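You operate a simulated robot arm through the tools that you are given. There is no shell and no other tool.

You run a simulated robot arm. Do the job below in one go: nothing can be reset, and whatever is moved stays where it is left.

## Task
Strip the shaft in the vise and stand it in the shaft holder.
Fine: undo the nut with the red driver; nut, piston, shim and driver go back on their posts.

Only the result counts: the job must be done as asked and must still hold three seconds after the hand-in. Knocking over, shifting, dropping, spilling or breaking anything else fails it.

## Robot
A 6-joint arm with a four-finger gripper, fixed in place. Base frame: the origin is at the foot of the arm, x ahead of it, y to its left, z up; the work surface is at about z = 0.935. Lengths are in m, angles in degrees, forces in N, time in s.
With the tool pointing down near the work surface it reaches from about 0.3 to 0.7 m from the base axis. Its first joint turns from -166.0 to 166.0 degrees. Payload 3.43 kg.
The TCP is the grasp point between the finger pads, 0.03 m short of the fingertips. In the tool frame z runs along the fingers and y along their closing line. The gripper opens to 0.12 m. The gripper's body begins 0.085 m behind the TCP.
Orientation is told as [roll, pitch, yaw] about the base's x, y, z axes, in that order, counted from this pose: with the fingers straight down and closing along the base's y, the tool's x points along the base's -x, its y along +y and its z along -z.

## Interface
- The arm moves only by the tool nudge_tool. Its argument "targets" is a list of rows, each an object of numbers (a shift or turn left out is 0, a gripper value left out holds the last): "x", "y", "z": the shift along the base's x, y, z in units of 100 mm (1.0 is 100 mm); "ax", "ay", "az": the turn, a rotation vector about the base's x, y, z in units of 120 degrees (1.0 is 120 degrees); "hand": the finger opening in m, from 0 to 0.12. In form: [{"x": .., "y": .., "z": .., "ax": .., "ay": .., "az": .., "hand": ..}, ...]. A call has 1 to 20 rows; each row is the pose to reach, as a shift and turn from the pose commanded when the call began. A call with a number of a shift or a turn outside -1 to 1 is refused whole. A row lasts 0.2 s, in which the tool goes at most 0.05 m and 8.6 degrees; a call with a longer step from one row to the next is refused whole, and so is a gripper value outside its range. A pose out of reach is approached as far as the arm can. The call stops where the force on the tool passes 40 N (or 10 N more than at its start, if that is more) or the arm is blocked; 0.2 s more then pass. Each finger halts on what it meets, pressing with about 25 N; the grip force reading is that of the motor and also rises with nothing between the fingers. The clock runs only during rows and for 0.2 s after the last one: add rows that repeat a pose to give the fingers time. The reply holds the time, the measured pose of the TCP, the force on the tool along the base axes, the opening and the grip force, in the units named above and with some noise, with the torque about the TCP (base axes, N m) and any sound that the robot's microphone picked up, and new pictures: "pictures" is both (left out), scene, wrist or none.
- Cameras (640 x 400 px; columns grow to the right, rows downward): "scene" is fixed at [0.0502, 0.6484, 1.7454]; the picture's right is [-0.54, -0.84, 0.00], its down [-0.64, 0.41, -0.65] and it looks along [0.55, -0.35, -0.76] (base axes); focal length 240 px, centre (320, 200). "wrist" rides on the gripper at [0.071, -0.017, -0.121] in the tool frame; the picture's right is [0.23, 0.97, 0.00], its down [-0.81, 0.19, -0.55] and it looks along [-0.54, 0.13, 0.83] (tool axes); focal length 275 px, centre (320, 200). There is no depth. A picture from a camera that has moved, and an enlarged one, comes with that camera's place and axes in the base frame and with its lens.
- slide_trunk(by): slides the trunk up (or, below 0, down) by that many m; the arm rides with it, the base frame stays. It gives what a move gives, with no picture.
- enlarge(camera, box): a new picture of the part [left, top, right, bottom] of that camera's present view, enlarged. The clock stands still meanwhile.
- hand_in(): hands the job in; it is judged then, once.

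Nothing tells you positions but the pictures and the camera data. Unless the task says otherwise, let go and move clear before handing in.

The tools are called after "Request:" as name(argument=value, ...) on one line, values as JSON. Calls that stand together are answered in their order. nudge_tool: Moves the arm, as the interface text tells. Its arguments: {"type":"object","properties":{"targets":{"type":"array"},"pictures":{"type":"string","enum":["both","scene","wrist","none"]}},"required":["targets"]} The other tools are called the same way: slide_trunk (by) slides the trunk up or down; enlarge (camera, box) takes an enlarged picture of a part of a camera's view; hand_in () hands the job in.

At the start:

```text
time_s: 0.0
ee_pos: [0.3688, 0.3127, 1.4947]
ee_rot: [0.0, 0.0, 0.0]
wrist_force: [0.4, -0.1, -0.2]
wrist_torque: [0.01, 0.03, 0.0]
width: 0.1202
finger_force: 0.1
trunk travel left (down, up): [-0.225, 0.215]
```

scene: 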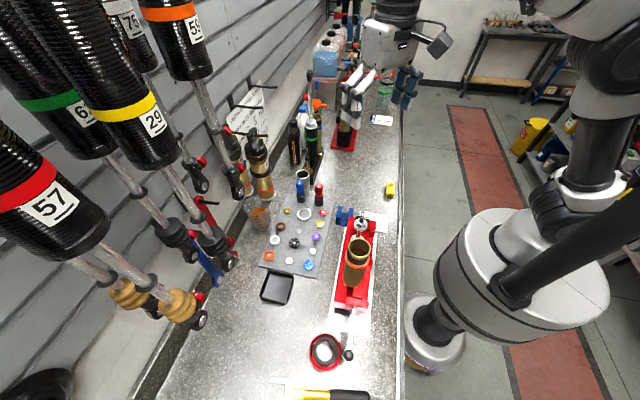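
wrist: 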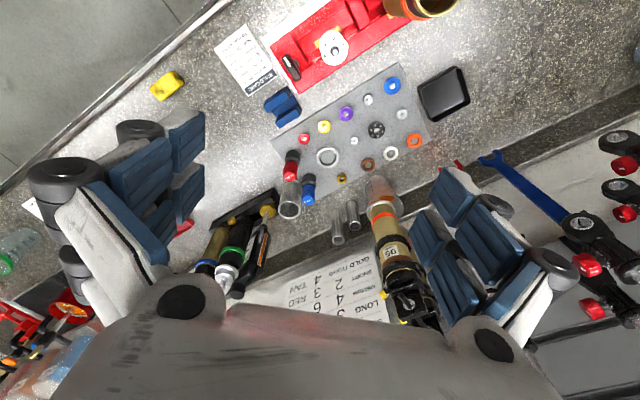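

I see a workbench with a red vise, a grey plate of small parts on posts, and red- and blue-handled drivers near it. I'll look closer at these before moving anything.

Request:
enlarge(camera="scene", box=[230, 160, 410, 310])

Request:
enlarge(camera="wrist", box=[200, 0, 480, 220])

Request:
enlarge(camera="scene", box=[260, 40, 420, 160])

Request:
enlarge(camera="scene", box=[240, 290, 420, 400])

```text
2.67 times, centred on (320, 235) of scene
camera zoom: at [0.0502, 0.6484, 1.7454], right [-0.54, -0.84, 0.0], down [-0.64, 0.41, -0.65], along [0.55, -0.35, -0.76], focal length 639 px, centre (320, 107)
```

zoom: 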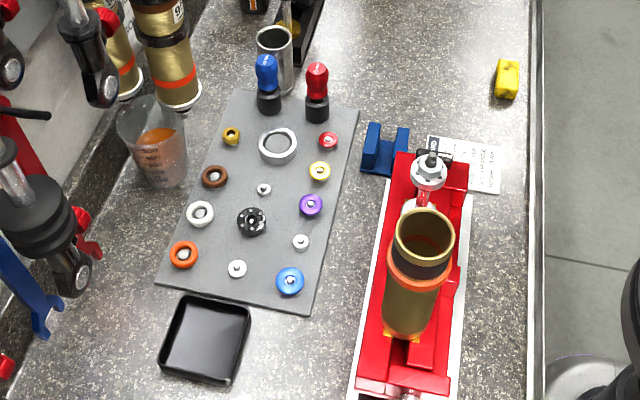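

```text
1.82 times, centred on (340, 110) of wrist
camera zoom: at [0.296, 0.2948, 1.6168], right [-0.23, 0.97, 0.0], down [0.81, 0.19, 0.55], along [0.54, 0.13, -0.83], focal length 500 px, centre (284, 364)
```

zoom: 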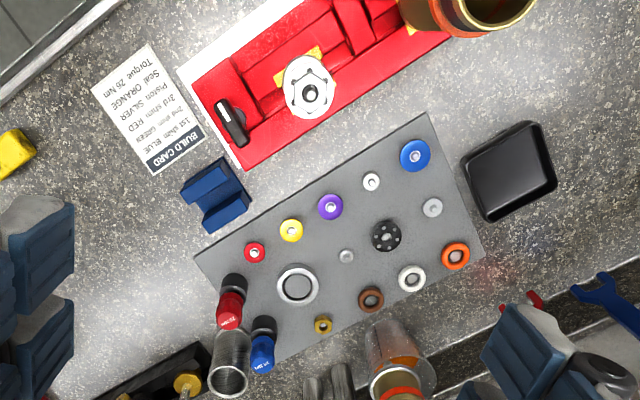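

```text
3.33 times, centred on (340, 100) of scene
camera zoom: at [0.0502, 0.6484, 1.7454], right [-0.54, -0.84, 0.0], down [-0.64, 0.41, -0.65], along [0.55, -0.35, -0.76], focal length 799 px, centre (253, 533)
```

zoom: 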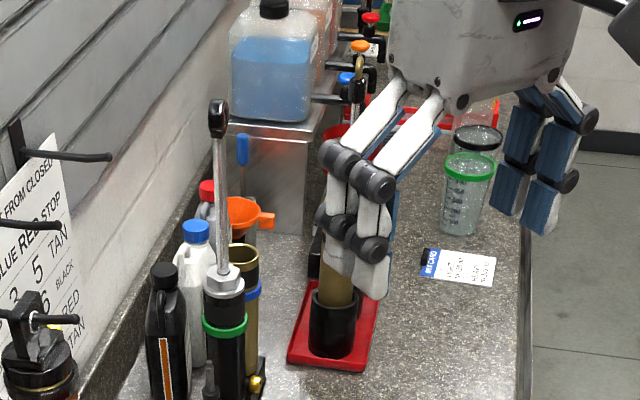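

```text
3.56 times, centred on (330, 345) of scene
camera zoom: at [0.0502, 0.6484, 1.7454], right [-0.54, -0.84, 0.0], down [-0.64, 0.41, -0.65], along [0.55, -0.35, -0.76], focal length 852 px, centre (284, -316)
```

zoom: 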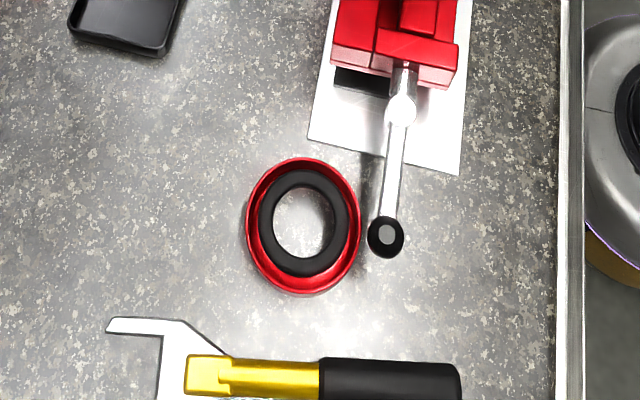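

The vise seems to hold both a short shaft with a silver nut/piston on top and a gold tube. I'll enlarge the vise, the parts plate and the labels to tell the posts apart.

Request:
enlarge(camera="scene", box=[325, 195, 395, 245])

Request:
enlarge(camera="scene", box=[260, 195, 340, 280])

Request:
enlarge(camera="scene", box=[280, 130, 340, 210])

Request:
enlarge(camera="wrist", box=[270, 0, 420, 100])

Request:
enlarge(camera="wrist", box=[270, 100, 430, 220])

```text
8.00 times, centred on (360, 220) of scene
camera zoom: at [0.0502, 0.6484, 1.7454], right [-0.54, -0.84, 0.0], down [-0.64, 0.41, -0.65], along [0.55, -0.35, -0.76], focal length 1918 px, centre (0, 40)
```

zoom: 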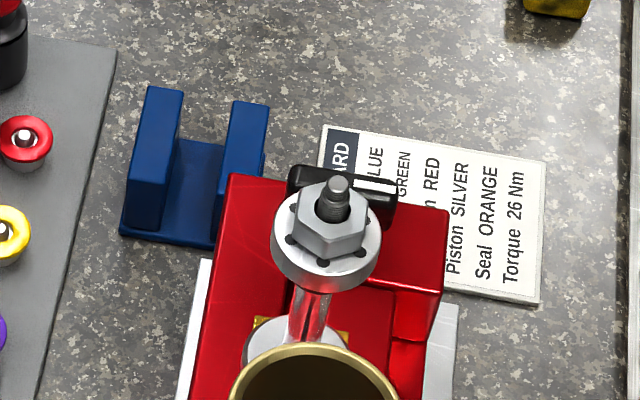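

```text
4.71 times, centred on (300, 238) of scene
camera zoom: at [0.0502, 0.6484, 1.7454], right [-0.54, -0.84, 0.0], down [-0.64, 0.41, -0.65], along [0.55, -0.35, -0.76], focal length 1128 px, centre (414, 24)
```

zoom: 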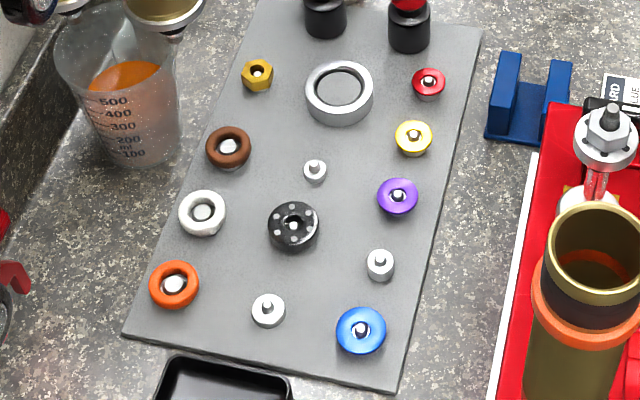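

```text
5.00 times, centred on (310, 170) of scene
camera zoom: at [0.0502, 0.6484, 1.7454], right [-0.54, -0.84, 0.0], down [-0.64, 0.41, -0.65], along [0.55, -0.35, -0.76], focal length 1198 px, centre (370, 350)
```

zoom: 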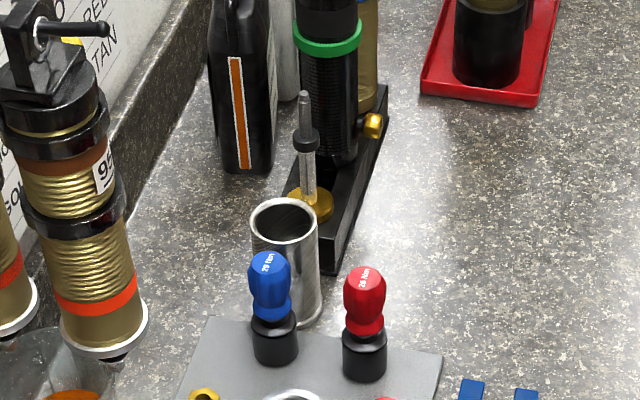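

```text
4.00 times, centred on (345, 50) of wrist
camera zoom: at [0.296, 0.2948, 1.6168], right [-0.23, 0.97, 0.0], down [0.81, 0.19, 0.55], along [0.54, 0.13, -0.83], focal length 1101 px, centre (220, 800)
```

zoom: 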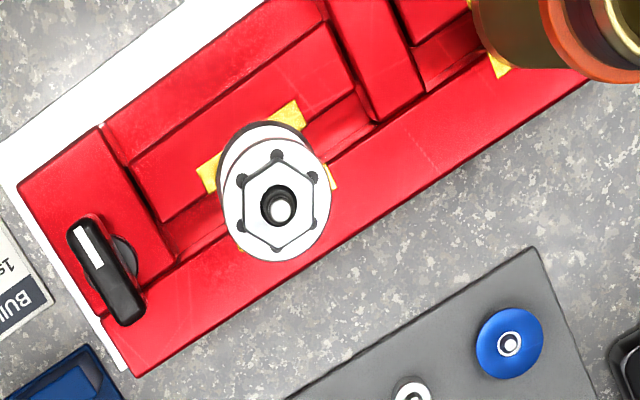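

```text
3.33 times, centred on (350, 160) of wrist
camera zoom: at [0.296, 0.2948, 1.6168], right [-0.23, 0.97, 0.0], down [0.81, 0.19, 0.55], along [0.54, 0.13, -0.83], focal length 918 px, centre (220, 333)
```

zoom: 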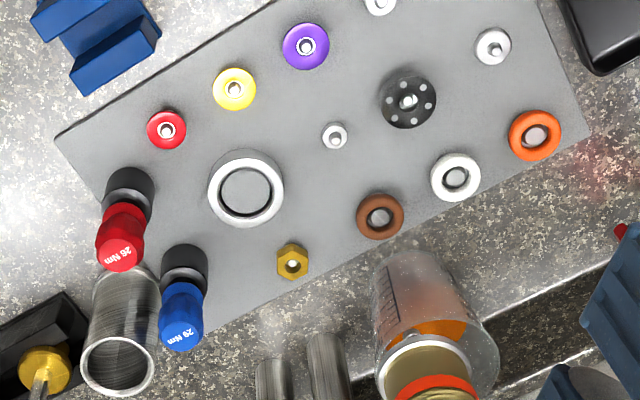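

I place the shaft top near (0.33, 0.33, 1.187), the parts plate around (0.51, 0.43) and the blue bracket around (0.49, 0.25). I'll lower the wrist camera over the plate for a closer look, staying well above everything.

Request:
nudge_tool(targets=[{"x": 0.12, "y": 0.2, "z": -0.25}, {"x": 0.25, "y": 0.4, "z": -0.5}, {"x": 0.38, "y": 0.6, "z": -0.75}, {"x": 0.5, "y": 0.8, "z": -1.0}, {"x": 0.5, "y": 0.8, "z": -1.0}], pictures="both")

```text
time_s: 1.2
ee_pos: [0.4183, 0.393, 1.3963]
ee_rot: [0.0, 0.0, 0.0]
wrist_force: [-0.1, -0.2, -0.2]
wrist_torque: [0.02, 0.0, -0.02]
width: 0.1199
finger_force: 0.0
trunk travel left (down, up): [-0.225, 0.215]
camera wrist: at [0.3462, 0.3755, 1.5172], right [-0.23, 0.97, 0.0], down [0.81, 0.19, 0.55], along [0.54, 0.13, -0.83], focal length 275 px, centre (320, 200)
```

scene: 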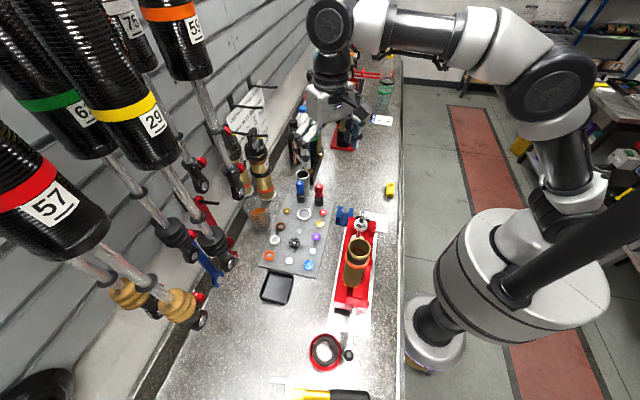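
wrist: 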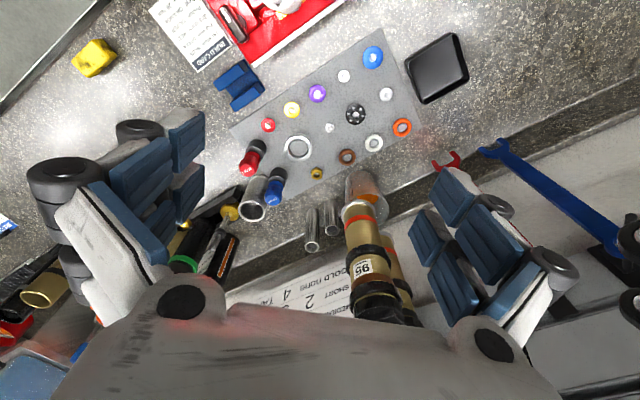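

The view of the plate is clearer now. I'll drop another 0.1 m and then enlarge the posts.

Request:
nudge_tool(targets=[{"z": -0.3}, {"z": -0.6}, {"z": -0.9}, {"z": -0.9}], pictures="wrist")

Request:
enlarge(camera="wrist", box=[220, 20, 420, 200])

Request:
enlarge(camera="wrist", box=[190, 140, 400, 300])

Request:
enlarge(camera="scene", box=[260, 130, 400, 220])

```text
time_s: 2.2
ee_pos: [0.4187, 0.3924, 1.3072]
ee_rot: [0.0, 0.0, 0.0]
wrist_force: [-0.1, -0.2, -1.0]
wrist_torque: [0.03, 0.01, -0.02]
width: 0.12
finger_force: 0.1
trunk travel left (down, up): [-0.225, 0.215]
camera wrist: at [0.3461, 0.3759, 1.4279], right [-0.23, 0.97, 0.0], down [0.81, 0.19, 0.55], along [0.54, 0.13, -0.83], focal length 275 px, centre (320, 200)
```

wrist: 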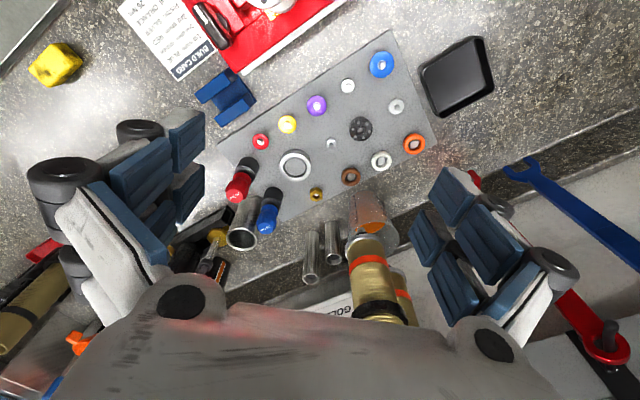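

```text
2.22 times, centred on (320, 110) of wrist
camera zoom: at [0.3461, 0.3759, 1.4279], right [-0.23, 0.97, 0.0], down [0.81, 0.19, 0.55], along [0.54, 0.13, -0.83], focal length 612 px, centre (320, 400)
```

zoom: 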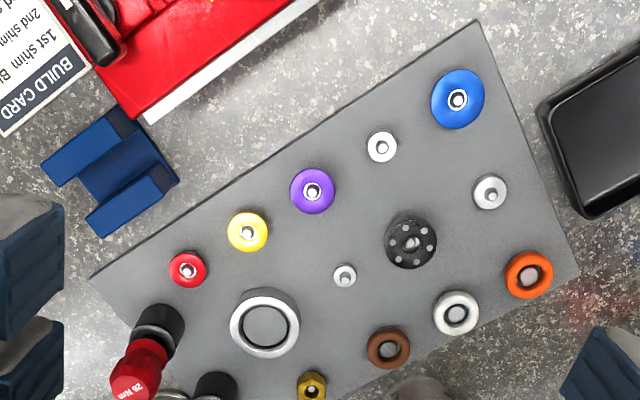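

```text
2.50 times, centred on (295, 220) of wrist
camera zoom: at [0.3461, 0.3759, 1.4279], right [-0.23, 0.97, 0.0], down [0.81, 0.19, 0.55], along [0.54, 0.13, -0.83], focal length 688 px, centre (382, 150)
```

zoom: 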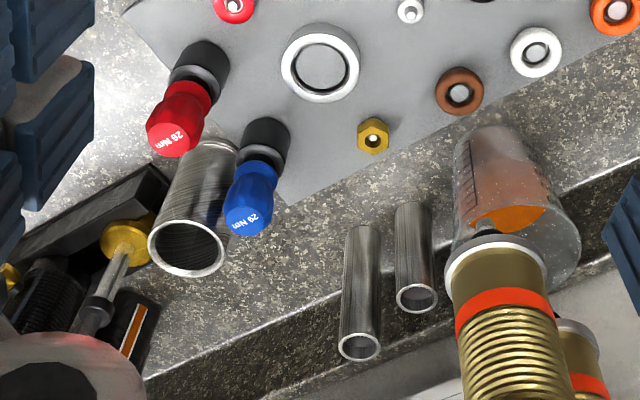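

```text
4.44 times, centred on (330, 175) of scene
camera zoom: at [0.0502, 0.6484, 1.7454], right [-0.54, -0.84, 0.0], down [-0.64, 0.41, -0.65], along [0.55, -0.35, -0.76], focal length 1065 px, centre (276, 311)
```

zoom: 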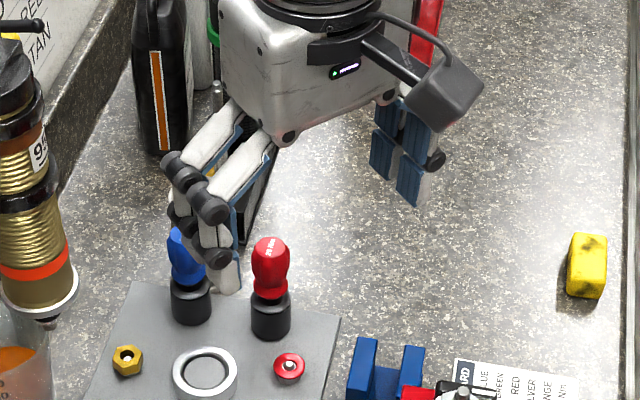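

The plate's long axis runs at about 45° to the base. The shim row has one gap near (0.427, 0.441), the piston row ends in a wide empty post near (0.439, 0.530), and a small empty post is near (0.529, 0.439). Next I'll move over the blue bracket to find out whether it is the shaft holder.

Request:
nudge_tool(targets=[{"x": 0.1, "y": -0.33}, {"x": 0.2, "y": -0.66}, {"x": 0.3, "y": -1.0}], pictures="none")

Request:
nudge_tool(targets=[{"y": -0.4, "z": -0.2}, {"y": -0.7, "z": -0.5}, {"y": -0.7, "z": -0.5}], pictures="both")

Request:
enlarge(camera="wrist", box=[180, 0, 480, 190])

```text
time_s: 3.0
ee_pos: [0.4496, 0.2926, 1.3063]
ee_rot: [0.1, 0.1, 0.1]
wrist_force: [0.2, -1.1, -0.6]
wrist_torque: [0.05, 0.0, 0.01]
width: 0.1198
finger_force: 0.0
trunk travel left (down, up): [-0.225, 0.215]
```

```text
time_s: 3.8
ee_pos: [0.4508, 0.2215, 1.258]
ee_rot: [0.1, 0.0, 0.1]
wrist_force: [-0.3, -0.2, -0.3]
wrist_torque: [0.0, -0.01, -0.01]
width: 0.1197
finger_force: 0.1
trunk travel left (down, up): [-0.225, 0.215]
camera wrist: at [0.3774, 0.2053, 1.3792], right [-0.23, 0.97, 0.0], down [0.81, 0.19, 0.55], along [0.54, 0.13, -0.83], focal length 275 px, centre (320, 200)
```

scene: 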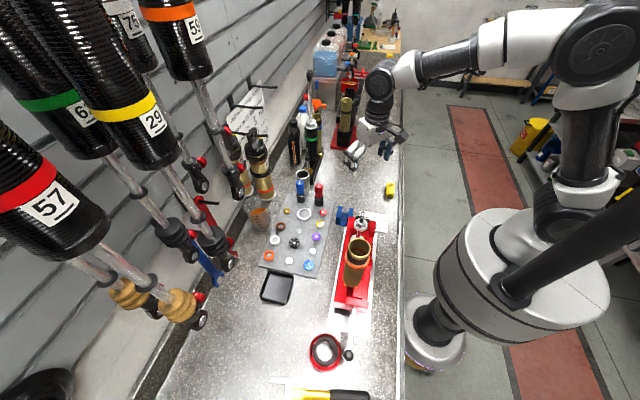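
wrist: 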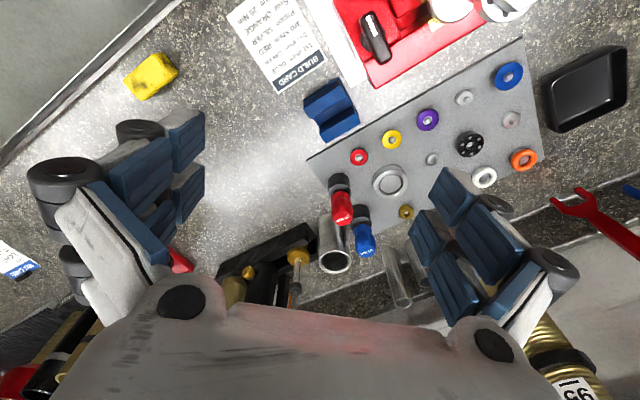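

```text
2.11 times, centred on (330, 95) of wrist
camera zoom: at [0.3774, 0.2053, 1.3792], right [-0.23, 0.97, 0.0], down [0.81, 0.19, 0.55], along [0.54, 0.13, -0.83], focal length 580 px, centre (299, 421)
```

zoom: 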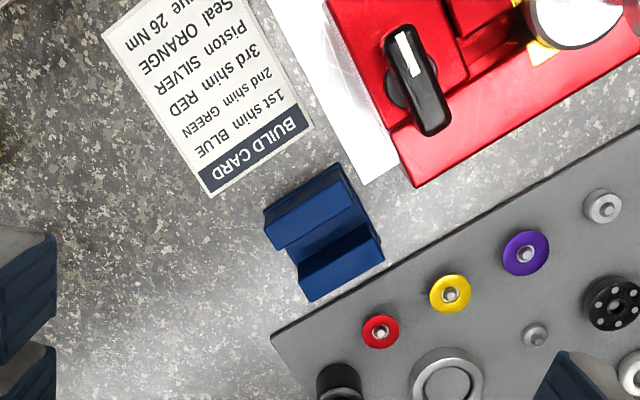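

The black knob with a white mark on the vise may be the jaw release. I'll zoom in on the knob, the steel tubes, the bracket and the shaft area.

Request:
enlarge(camera="wrist", box=[230, 160, 430, 320])

Request:
enlarge(camera="wrist", box=[290, 60, 370, 150])

Request:
enlarge(camera="wrist", box=[330, 0, 530, 100])

Request:
enlarge(camera="scene", box=[270, 90, 410, 240])

Request:
enlarge(camera="scene", box=[320, 200, 400, 320])

```text
2.50 times, centred on (330, 240) of wrist
camera zoom: at [0.3774, 0.2053, 1.3792], right [-0.23, 0.97, 0.0], down [0.81, 0.19, 0.55], along [0.54, 0.13, -0.83], focal length 688 px, centre (295, 100)
```

zoom: 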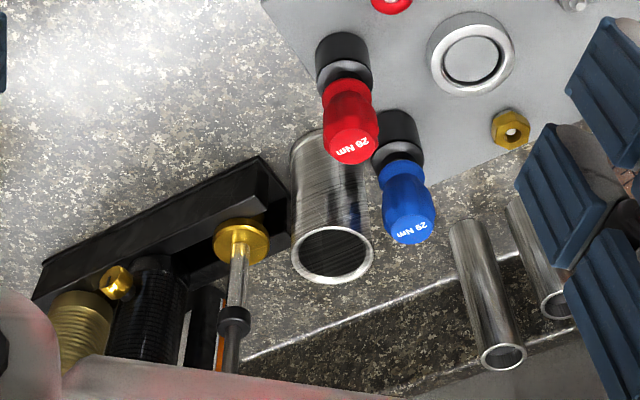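

```text
4.44 times, centred on (330, 105) of wrist
camera zoom: at [0.3774, 0.2053, 1.3792], right [-0.23, 0.97, 0.0], down [0.81, 0.19, 0.55], along [0.54, 0.13, -0.83], focal length 1224 px, centre (276, 622)
```

zoom: 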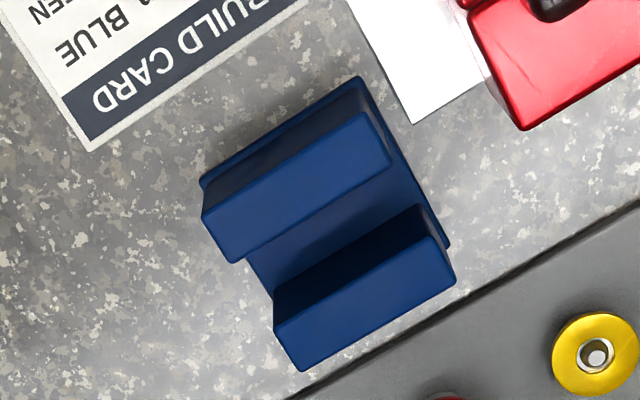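

```text
3.20 times, centred on (430, 50) of wrist
camera zoom: at [0.3774, 0.2053, 1.3792], right [-0.23, 0.97, 0.0], down [0.81, 0.19, 0.55], along [0.54, 0.13, -0.83], focal length 881 px, centre (-32, 680)
```

zoom: 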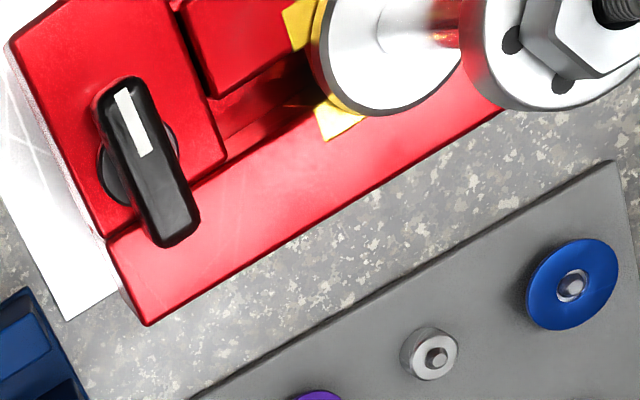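

```text
2.67 times, centred on (340, 165) of scene
camera zoom: at [0.0502, 0.6484, 1.7454], right [-0.54, -0.84, 0.0], down [-0.64, 0.41, -0.65], along [0.55, -0.35, -0.76], focal length 639 px, centre (267, 293)
```

zoom: 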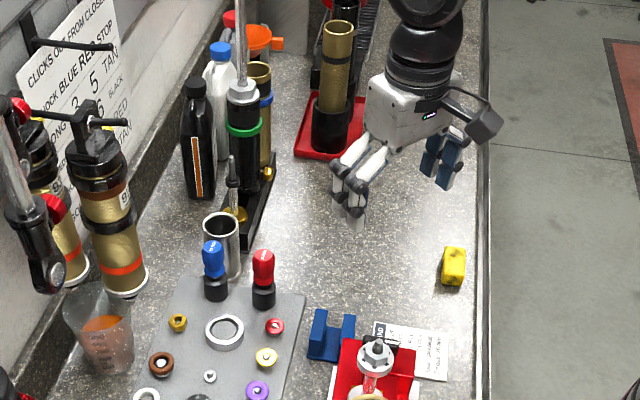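

```text
3.33 times, centred on (360, 260) of scene
camera zoom: at [0.0502, 0.6484, 1.7454], right [-0.54, -0.84, 0.0], down [-0.64, 0.41, -0.65], along [0.55, -0.35, -0.76], focal length 799 px, centre (187, 0)
```

zoom: 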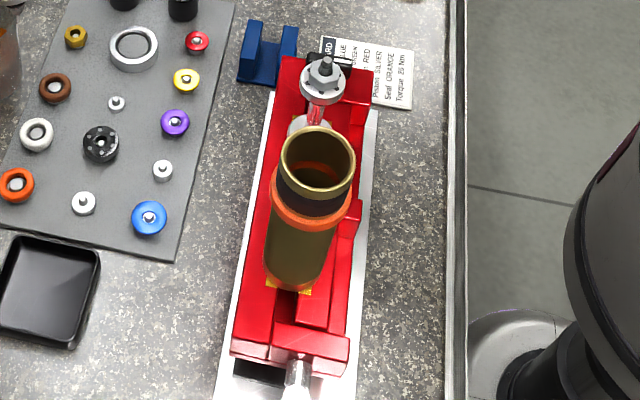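

The vise holds the shaft in yellow soft jaws, with a disc near z≈1.05. Three things could be the shaft holder: the steel tube at about (0.713, 0.312), the black rack behind it, and the blue bracket. I'll move the camera further out to see the tube and the rack.

Request:
nudge_tool(targets=[{"x": 0.35, "y": -0.1, "z": 0.1}, {"x": 0.7, "y": -0.2, "z": 0.2}, {"x": 1.0, "y": -0.3, "z": 0.2}, {"x": 1.0, "y": -0.3, "z": 0.2}], pictures="wrist")

Request:
enlarge(camera="wrist", box=[180, 40, 440, 240])

```text
time_s: 4.8
ee_pos: [0.5476, 0.1933, 1.2762]
ee_rot: [0.0, 0.1, 0.1]
wrist_force: [-0.4, -0.2, -0.6]
wrist_torque: [-0.02, -0.05, 0.03]
width: 0.1202
finger_force: 0.0
trunk travel left (down, up): [-0.225, 0.215]
camera wrist: at [0.4758, 0.1758, 1.3984], right [-0.23, 0.97, 0.0], down [0.81, 0.19, 0.55], along [0.54, 0.13, -0.83], focal length 275 px, centre (320, 200)
```

wrist: 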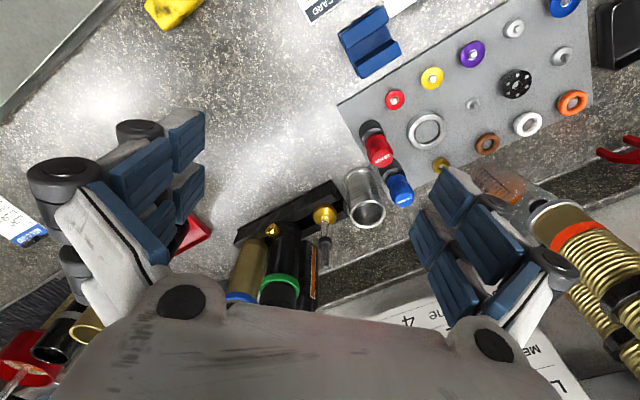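

```text
2.00 times, centred on (310, 140) of wrist
camera zoom: at [0.4758, 0.1758, 1.3984], right [-0.23, 0.97, 0.0], down [0.81, 0.19, 0.55], along [0.54, 0.13, -0.83], focal length 551 px, centre (340, 320)
```

zoom: 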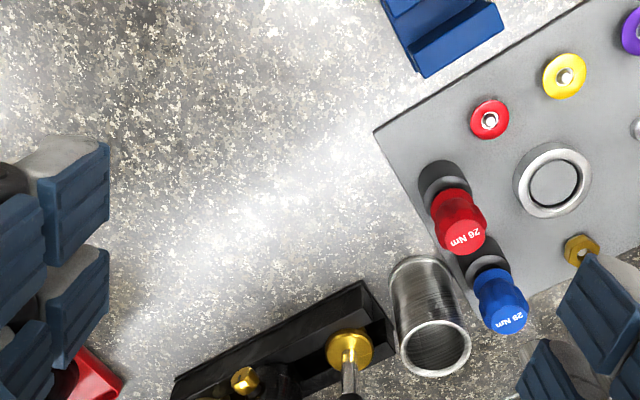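

The driver tops are at z≈1.06 and the red one is near (0.61, 0.298). The tube top is around (0.714, 0.312, 1.045). I still need to see the lower end of the shaft, so I'll turn the wrist to view the vise from its far side.

Request:
nudge_tool(targets=[{"x": -0.08, "y": -0.04, "az": 0.069}, {"x": -0.16, "y": -0.08, "az": 0.138}, {"x": -0.24, "y": -0.12, "az": 0.207}, {"x": -0.32, "y": -0.16, "az": 0.276}, {"x": -0.4, "y": -0.2, "az": 0.345}, {"x": -0.48, "y": -0.24, "az": 0.414}, {"x": -0.56, "y": -0.28, "az": 0.483}, {"x": -0.64, "y": -0.32, "az": 0.552}, {"x": -0.72, "y": -0.36, "az": 0.621}, {"x": -0.8, "y": -0.4, "az": 0.69}, {"x": -0.88, "y": -0.44, "az": 0.759}, {"x": -0.96, "y": -0.48, "az": 0.828}, {"x": -1.0, "y": -0.5, "az": 0.897}, {"x": -1.0, "y": -0.5, "az": 0.9}], pictures="both")

```text
time_s: 7.8
ee_pos: [0.4492, 0.1424, 1.2754]
ee_rot: [0.0, 0.0, 108.1]
wrist_force: [0.3, 0.5, 0.6]
wrist_torque: [0.02, 0.01, -0.04]
width: 0.1199
finger_force: 0.0
trunk travel left (down, up): [-0.225, 0.215]
camera wrist: at [0.4858, 0.0793, 1.3967], right [-0.85, -0.52, 0.0], down [-0.43, 0.71, 0.55], along [-0.29, 0.47, -0.83], focal length 275 px, centre (320, 200)
```

scene: 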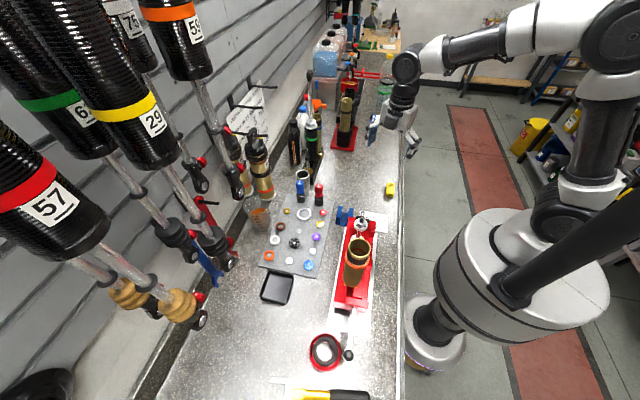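
wrist: 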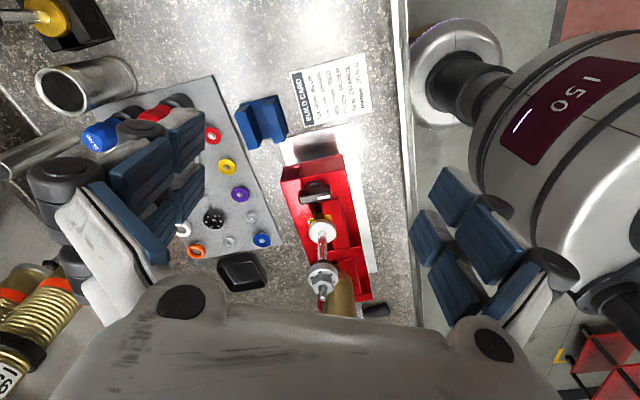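

From this side the shaft, disc and knob are all visible. I'll tilt the camera closer to level and enlarge.

Request:
nudge_tool(targets=[{"x": -0.1, "y": 0.1, "z": -0.2, "ax": 0.055, "ay": 0.034}, {"x": -0.2, "y": 0.2, "z": -0.4, "ax": 0.11, "ay": 0.069}, {"x": -0.3, "y": 0.3, "z": -0.6, "ax": 0.165, "ay": 0.103}, {"x": -0.35, "y": 0.35, "z": -0.8, "ax": 0.22, "ay": 0.138}, {"x": -0.35, "y": 0.35, "z": -0.8, "ax": 0.22, "ay": 0.138}], pictures="wrist")

Request:
enlarge(camera="wrist", box=[220, 60, 420, 260])

```text
time_s: 9.0
ee_pos: [0.4122, 0.179, 1.1963]
ee_rot: [8.3, -30.2, 105.8]
wrist_force: [0.1, -0.2, -0.4]
wrist_torque: [0.0, -0.03, -0.02]
width: 0.1201
finger_force: 0.1
trunk travel left (down, up): [-0.225, 0.215]
camera wrist: at [0.4761, 0.0707, 1.2618], right [-0.85, -0.52, 0.01], down [-0.22, 0.37, 0.9], along [-0.47, 0.77, -0.43], focal length 275 px, centre (320, 200)
```

wrist: 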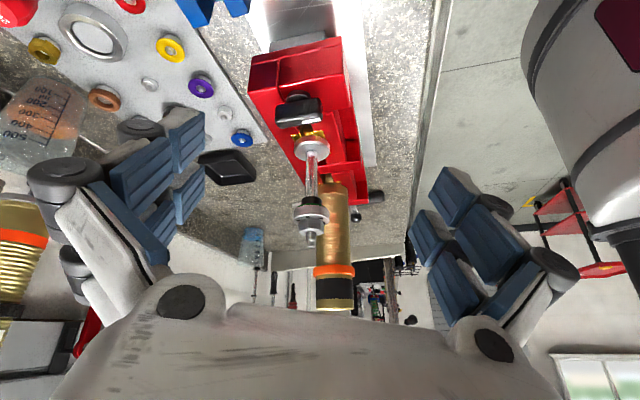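

```text
2.00 times, centred on (320, 160) of wrist
camera zoom: at [0.4761, 0.0707, 1.2618], right [-0.85, -0.52, 0.01], down [-0.22, 0.37, 0.9], along [-0.47, 0.77, -0.43], focal length 551 px, centre (320, 280)
```

zoom: 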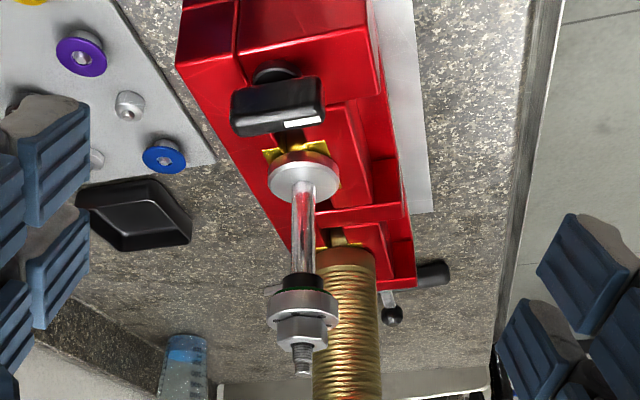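

I can see the stack from the bottom up: shaft base disc, shaft, a black collar, a thin green shim, the silver piston, the nut and the thread end. I'll zoom in more on it.

Request:
enlarge(camera="wrist", box=[270, 170, 360, 260])

Request:
enlarge(camera="wrist", box=[260, 60, 380, 160])

Request:
enlarge(camera="wrist", box=[60, 0, 270, 160])

```text
4.44 times, centred on (315, 215) of wrist
camera zoom: at [0.4761, 0.0707, 1.2618], right [-0.85, -0.52, 0.01], down [-0.22, 0.37, 0.9], along [-0.47, 0.77, -0.43], focal length 1224 px, centre (342, 133)
```

zoom: 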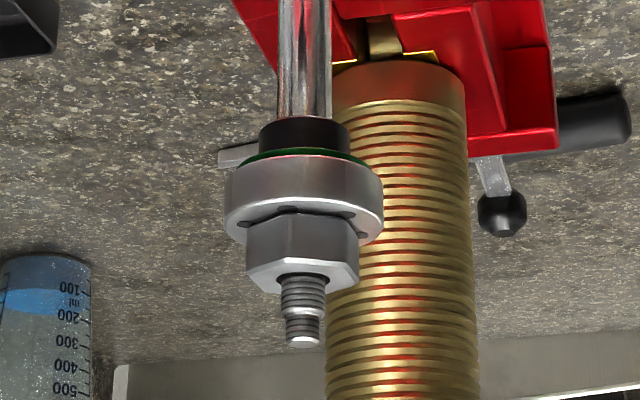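

```text
4.00 times, centred on (320, 110) of wrist
camera zoom: at [0.4761, 0.0707, 1.2618], right [-0.85, -0.52, 0.01], down [-0.22, 0.37, 0.9], along [-0.47, 0.77, -0.43], focal length 1101 px, centre (320, 560)
```

zoom: 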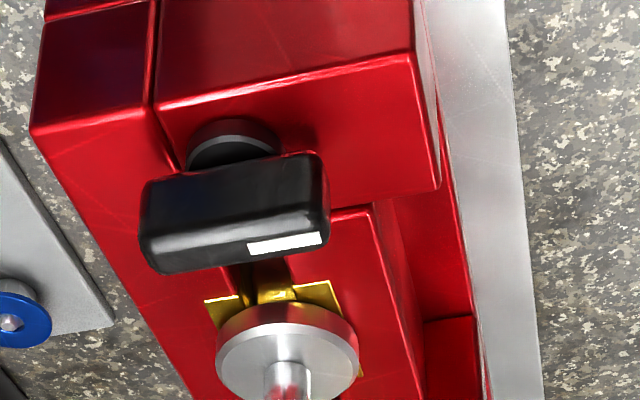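

```text
2.50 times, centred on (165, 80) of wrist
camera zoom: at [0.4761, 0.0707, 1.2618], right [-0.85, -0.52, 0.01], down [-0.22, 0.37, 0.9], along [-0.47, 0.77, -0.43], focal length 688 px, centre (708, 500)
```

zoom: 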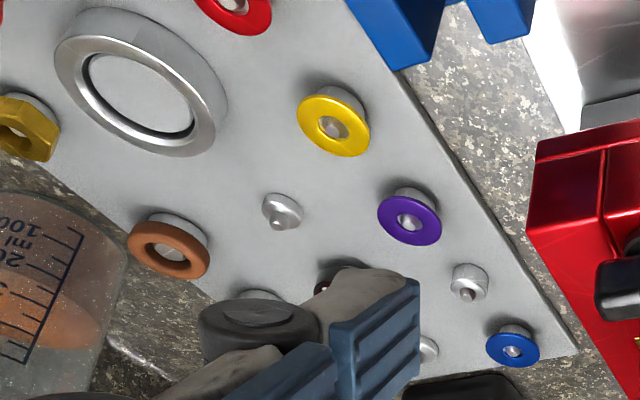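

I also want a low view of the empty posts to match them to the parts. I'll swing the camera toward the plate from this side, still well above the drivers.

Request:
nudge_tool(targets=[{"x": 0.18, "y": 0.06, "z": 0.0, "az": -0.07}, {"x": 0.36, "y": 0.12, "z": 0.0, "az": -0.14}, {"x": 0.54, "y": 0.18, "z": 0.0, "az": -0.21}, {"x": 0.72, "y": 0.24, "z": 0.0, "az": -0.28}, {"x": 0.88, "y": 0.3, "z": 0.0, "az": -0.34}, {"x": 0.88, "y": 0.3, "z": 0.0, "az": -0.34}], pictures="none")

Request:
nudge_tool(targets=[{"ax": -0.06, "ay": 0.01, "z": -0.1}, {"ax": -0.119, "ay": 0.019, "z": -0.2}, {"ax": -0.119, "ay": 0.019, "z": -0.2}], pictures="wrist")

Request:
enlarge(camera="wrist", box=[180, 0, 420, 180])

```text
time_s: 10.4
ee_pos: [0.5015, 0.2059, 1.196]
ee_rot: [8.4, -30.1, 64.9]
wrist_force: [-0.3, -0.4, -0.8]
wrist_torque: [-0.03, -0.01, 0.01]
width: 0.1203
finger_force: 0.1
trunk travel left (down, up): [-0.225, 0.215]
```

```text
time_s: 11.2
ee_pos: [0.5013, 0.206, 1.1763]
ee_rot: [4.2, -16.1, 66.6]
wrist_force: [-0.1, -0.1, -1.0]
wrist_torque: [-0.01, -0.03, 0.03]
width: 0.1199
finger_force: 0.0
trunk travel left (down, up): [-0.225, 0.215]
camera wrist: at [0.4839, 0.1017, 1.2708], right [-0.99, 0.16, 0.01], down [0.11, 0.63, 0.77], along [0.12, 0.76, -0.64], focal length 275 px, centre (320, 200)
```

wrist: 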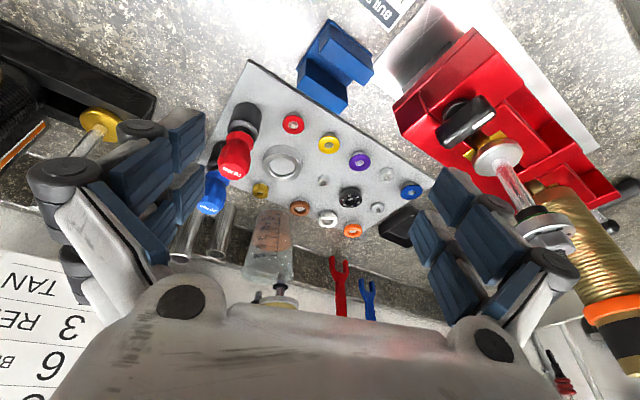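

```text
2.22 times, centred on (300, 90) of wrist
camera zoom: at [0.4839, 0.1017, 1.2708], right [-0.99, 0.16, 0.01], down [0.11, 0.63, 0.77], along [0.12, 0.76, -0.64], focal length 612 px, centre (364, 444)
```

zoom: 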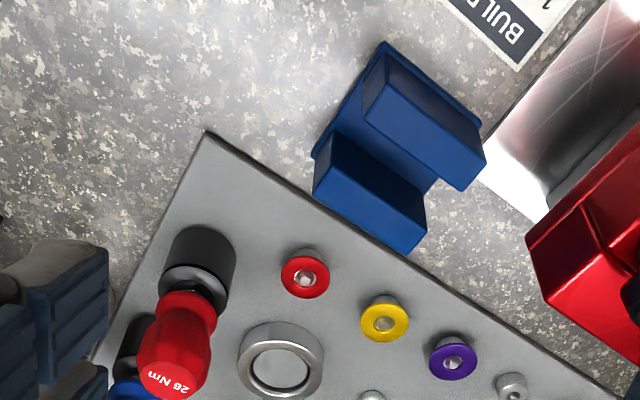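

Request:
enlarge(camera="wrist", box=[240, 130, 420, 250])

Request:
enlarge(camera="wrist", box=[200, 80, 320, 220])

Request:
enlarge(camera="wrist", box=[430, 80, 600, 280])

```text
3.33 times, centred on (330, 190) of wrist
camera zoom: at [0.4839, 0.1017, 1.2708], right [-0.99, 0.16, 0.01], down [0.11, 0.63, 0.77], along [0.12, 0.76, -0.64], focal length 918 px, centre (287, 233)
```

zoom: 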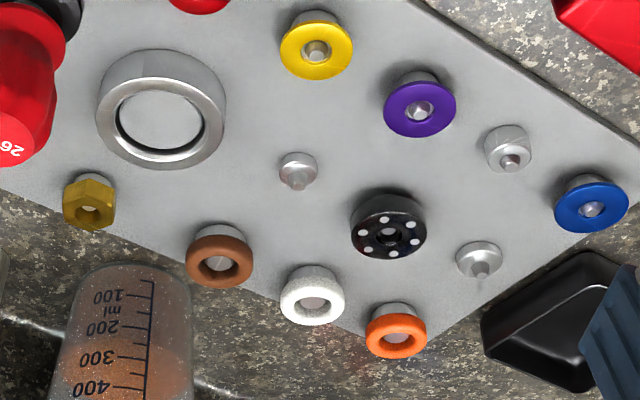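

```text
2.86 times, centred on (260, 150) of wrist
camera zoom: at [0.4839, 0.1017, 1.2708], right [-0.99, 0.16, 0.01], down [0.11, 0.63, 0.77], along [0.12, 0.76, -0.64], focal length 786 px, centre (491, 343)
```

zoom: 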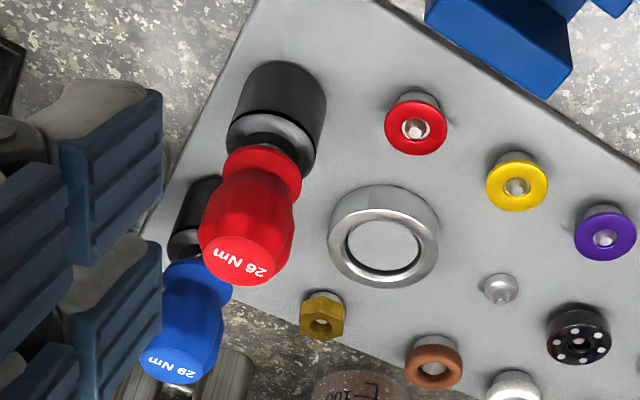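

```text
2.00 times, centred on (515, 180) of wrist
camera zoom: at [0.4839, 0.1017, 1.2708], right [-0.99, 0.16, 0.01], down [0.11, 0.63, 0.77], along [0.12, 0.76, -0.64], focal length 551 px, centre (-70, 240)
```

zoom: 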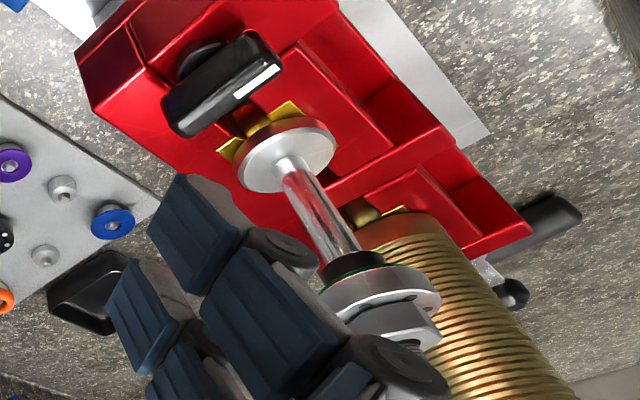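

The empty posts differ. The one in the shim row is tall with a thin pin, the one beside the black piston is wide and low, and the other is small and low, so that last one is for the nut. I'll look once more at the blue bracket and the shaft foot to settle which one is the holder.

Request:
enlarge(camera="wrist", box=[280, 5, 400, 125])

Request:
enlarge(camera="wrist", box=[430, 90, 530, 200])

Request:
enlarge(camera="scene", box=[325, 195, 395, 245])

```text
3.33 times, centred on (340, 65) of wrist
camera zoom: at [0.4839, 0.1017, 1.2708], right [-0.99, 0.16, 0.01], down [0.11, 0.63, 0.77], along [0.12, 0.76, -0.64], focal length 918 px, centre (253, 650)
```

zoom: 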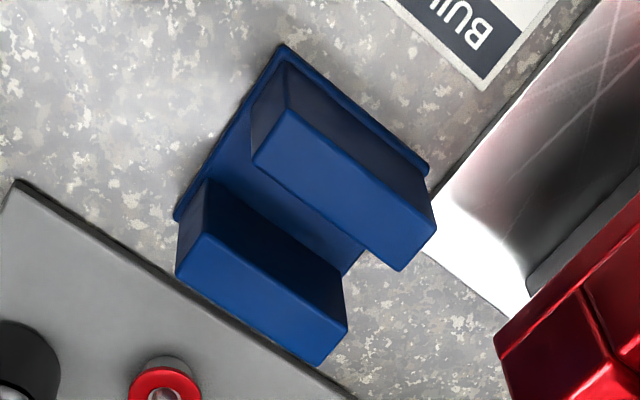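

```text
3.64 times, centred on (480, 145) of wrist
camera zoom: at [0.4839, 0.1017, 1.2708], right [-0.99, 0.16, 0.01], down [0.11, 0.63, 0.77], along [0.12, 0.76, -0.64], focal length 1001 px, centre (-262, 400)
```

zoom: 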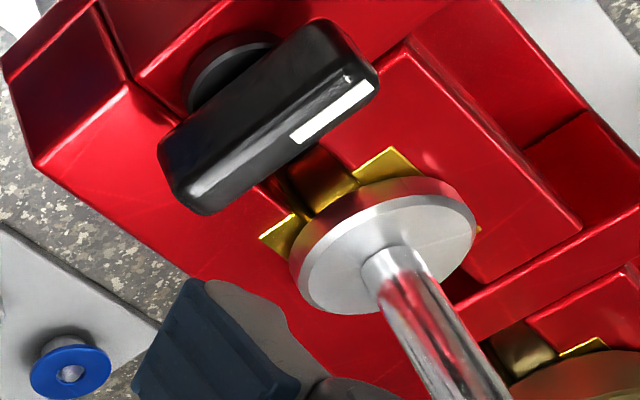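

```text
8.00 times, centred on (360, 220) of scene
camera zoom: at [0.0502, 0.6484, 1.7454], right [-0.54, -0.84, 0.0], down [-0.64, 0.41, -0.65], along [0.55, -0.35, -0.76], focal length 1918 px, centre (0, 40)
```

zoom: 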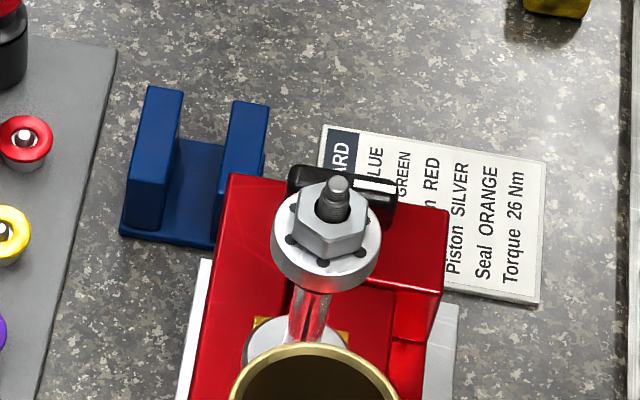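

The blue bracket's slot is about 20 mm wide and lines up with the vise jaw gap, so I take it as the shaft holder. I put the red driver at about (0.614, 0.298) with its top at z≈1.05, and the blue one at (0.672, 0.351). I'll level the tool, set yaw to 45° and hover over the red driver.

Request:
nudge_tool(targets=[{"x": 0.25, "y": 0.2, "z": 0.1, "ax": -0.07, "ay": 0.011}, {"x": 0.5, "y": 0.4, "z": 0.2, "ax": -0.1375, "ay": 0.0213}, {"x": 0.5, "y": 0.4, "z": 0.2, "ax": -0.1375, "ay": 0.0213}], pictures="none")

Request:
nudge_tool(targets=[{"x": 0.2, "y": 0.17, "z": -0.05, "az": -0.065}, {"x": 0.4, "y": 0.34, "z": -0.1, "az": -0.13}, {"x": 0.63, "y": 0.515, "z": -0.16, "az": -0.187}, {"x": 0.63, "y": 0.515, "z": -0.16, "az": -0.187}], pictures="both")

```text
time_s: 12.0
ee_pos: [0.5508, 0.2481, 1.1958]
ee_rot: [0.2, 0.1, 67.2]
wrist_force: [0.9, 0.6, 0.2]
wrist_torque: [0.02, -0.03, 0.01]
width: 0.1201
finger_force: 0.1
trunk travel left (down, up): [-0.225, 0.215]
```

```text
time_s: 13.0
ee_pos: [0.6142, 0.2998, 1.1788]
ee_rot: [0.1, 0.0, 44.7]
wrist_force: [-0.1, -0.4, 0.1]
wrist_torque: [0.04, -0.04, 0.0]
width: 0.1204
finger_force: 0.0
trunk travel left (down, up): [-0.225, 0.215]
camera wrist: at [0.5745, 0.2375, 1.2995], right [-0.85, 0.53, 0.0], down [0.44, 0.71, 0.55], along [0.29, 0.47, -0.83], focal length 275 px, centre (320, 200)
```

scene: 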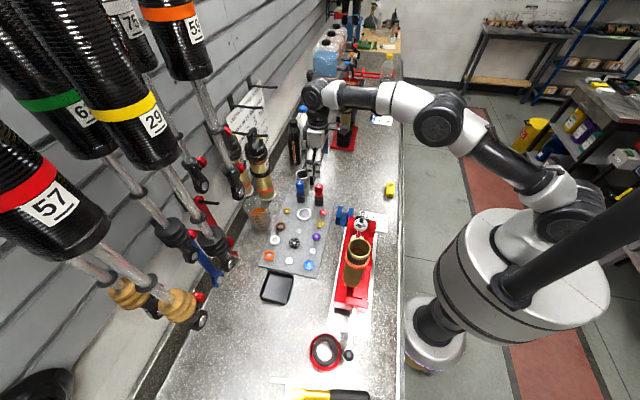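
wrist: 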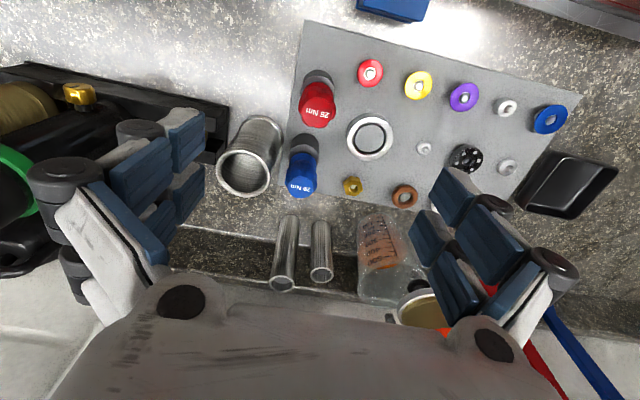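

The red driver sits directly under the TCP, within a few millimetres. I'll zoom in to refine the centring before going down.

Request:
enlarge(camera="wrist", box=[270, 50, 370, 150])

Request:
enlarge(camera="scene", box=[280, 130, 360, 220])

```text
4.00 times, centred on (320, 100) of wrist
camera zoom: at [0.5745, 0.2375, 1.2995], right [-0.85, 0.53, 0.0], down [0.44, 0.71, 0.55], along [0.29, 0.47, -0.83], focal length 1101 px, centre (320, 600)
```

zoom: 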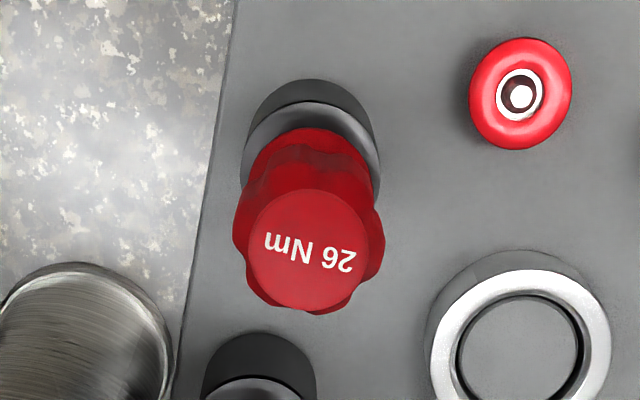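

```text
4.44 times, centred on (320, 175) of scene
camera zoom: at [0.0502, 0.6484, 1.7454], right [-0.54, -0.84, 0.0], down [-0.64, 0.41, -0.65], along [0.55, -0.35, -0.76], focal length 1065 px, centre (320, 311)
```

zoom: 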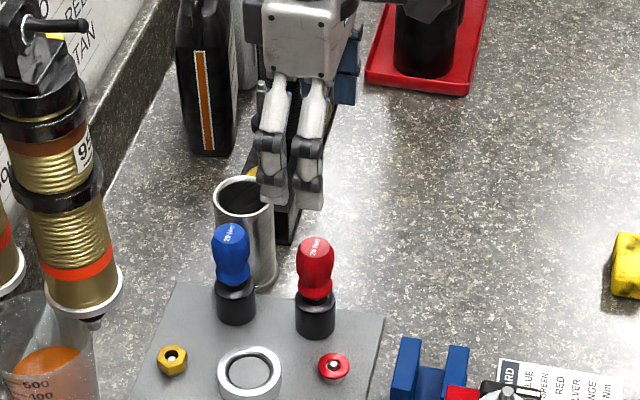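

The driver handle is 3 mm off centre along the finger closing line, which I'll correct. I'll narrow the opening to 75 mm and go down so the pads straddle the handle at z≈1.03.

Request:
nudge_tool(targets=[{"x": 0.021, "y": -0.021, "z": -0.2, "hand": 0.075}, {"x": 0.021, "y": -0.021, "z": -0.45, "hand": 0.075}, {"x": 0.021, "y": -0.021, "z": -0.7, "hand": 0.075}, {"x": 0.021, "y": -0.021, "z": -0.85, "hand": 0.075}], pictures="both")

```text
time_s: 14.0
ee_pos: [0.6184, 0.2974, 1.0944]
ee_rot: [0.1, 0.0, 44.7]
wrist_force: [1.4, 0.9, -0.4]
wrist_torque: [-0.01, 0.0, -0.03]
width: 0.0749
finger_force: 0.0
trunk travel left (down, up): [-0.225, 0.215]
camera wrist: at [0.5786, 0.2342, 1.2162], right [-0.85, 0.53, 0.0], down [0.44, 0.71, 0.55], along [0.29, 0.47, -0.83], focal length 275 px, centre (320, 200)
```

scene: 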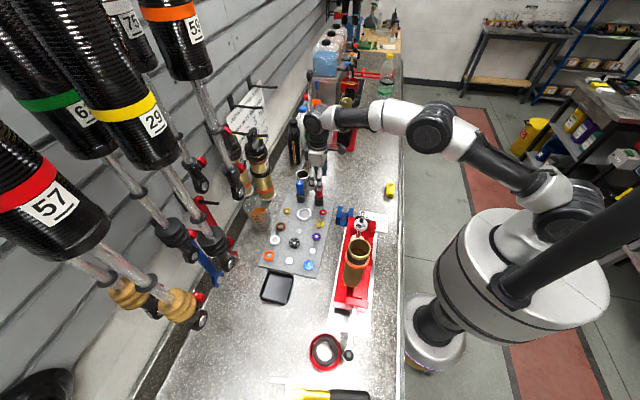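
wrist: 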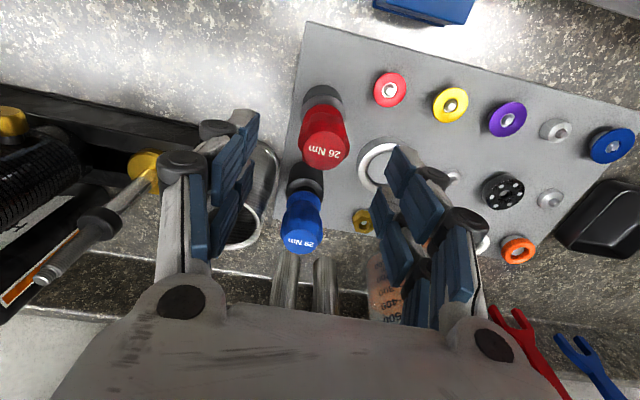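

Request:
enlarge(camera="wrist", box=[270, 80, 390, 200])

```text
3.33 times, centred on (330, 140) of wrist
camera zoom: at [0.5786, 0.2342, 1.2162], right [-0.85, 0.53, 0.0], down [0.44, 0.71, 0.55], along [0.29, 0.47, -0.83], focal length 918 px, centre (287, 400)
```

zoom: 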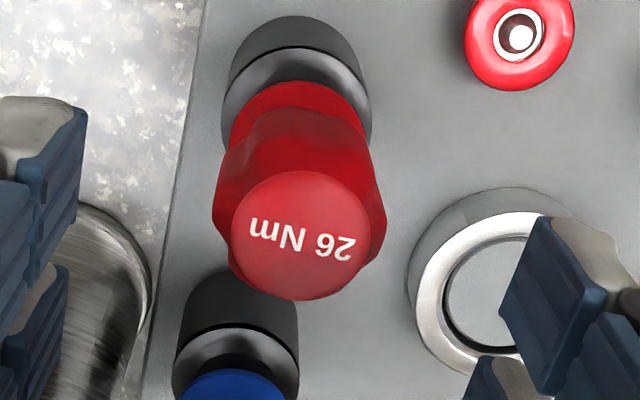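

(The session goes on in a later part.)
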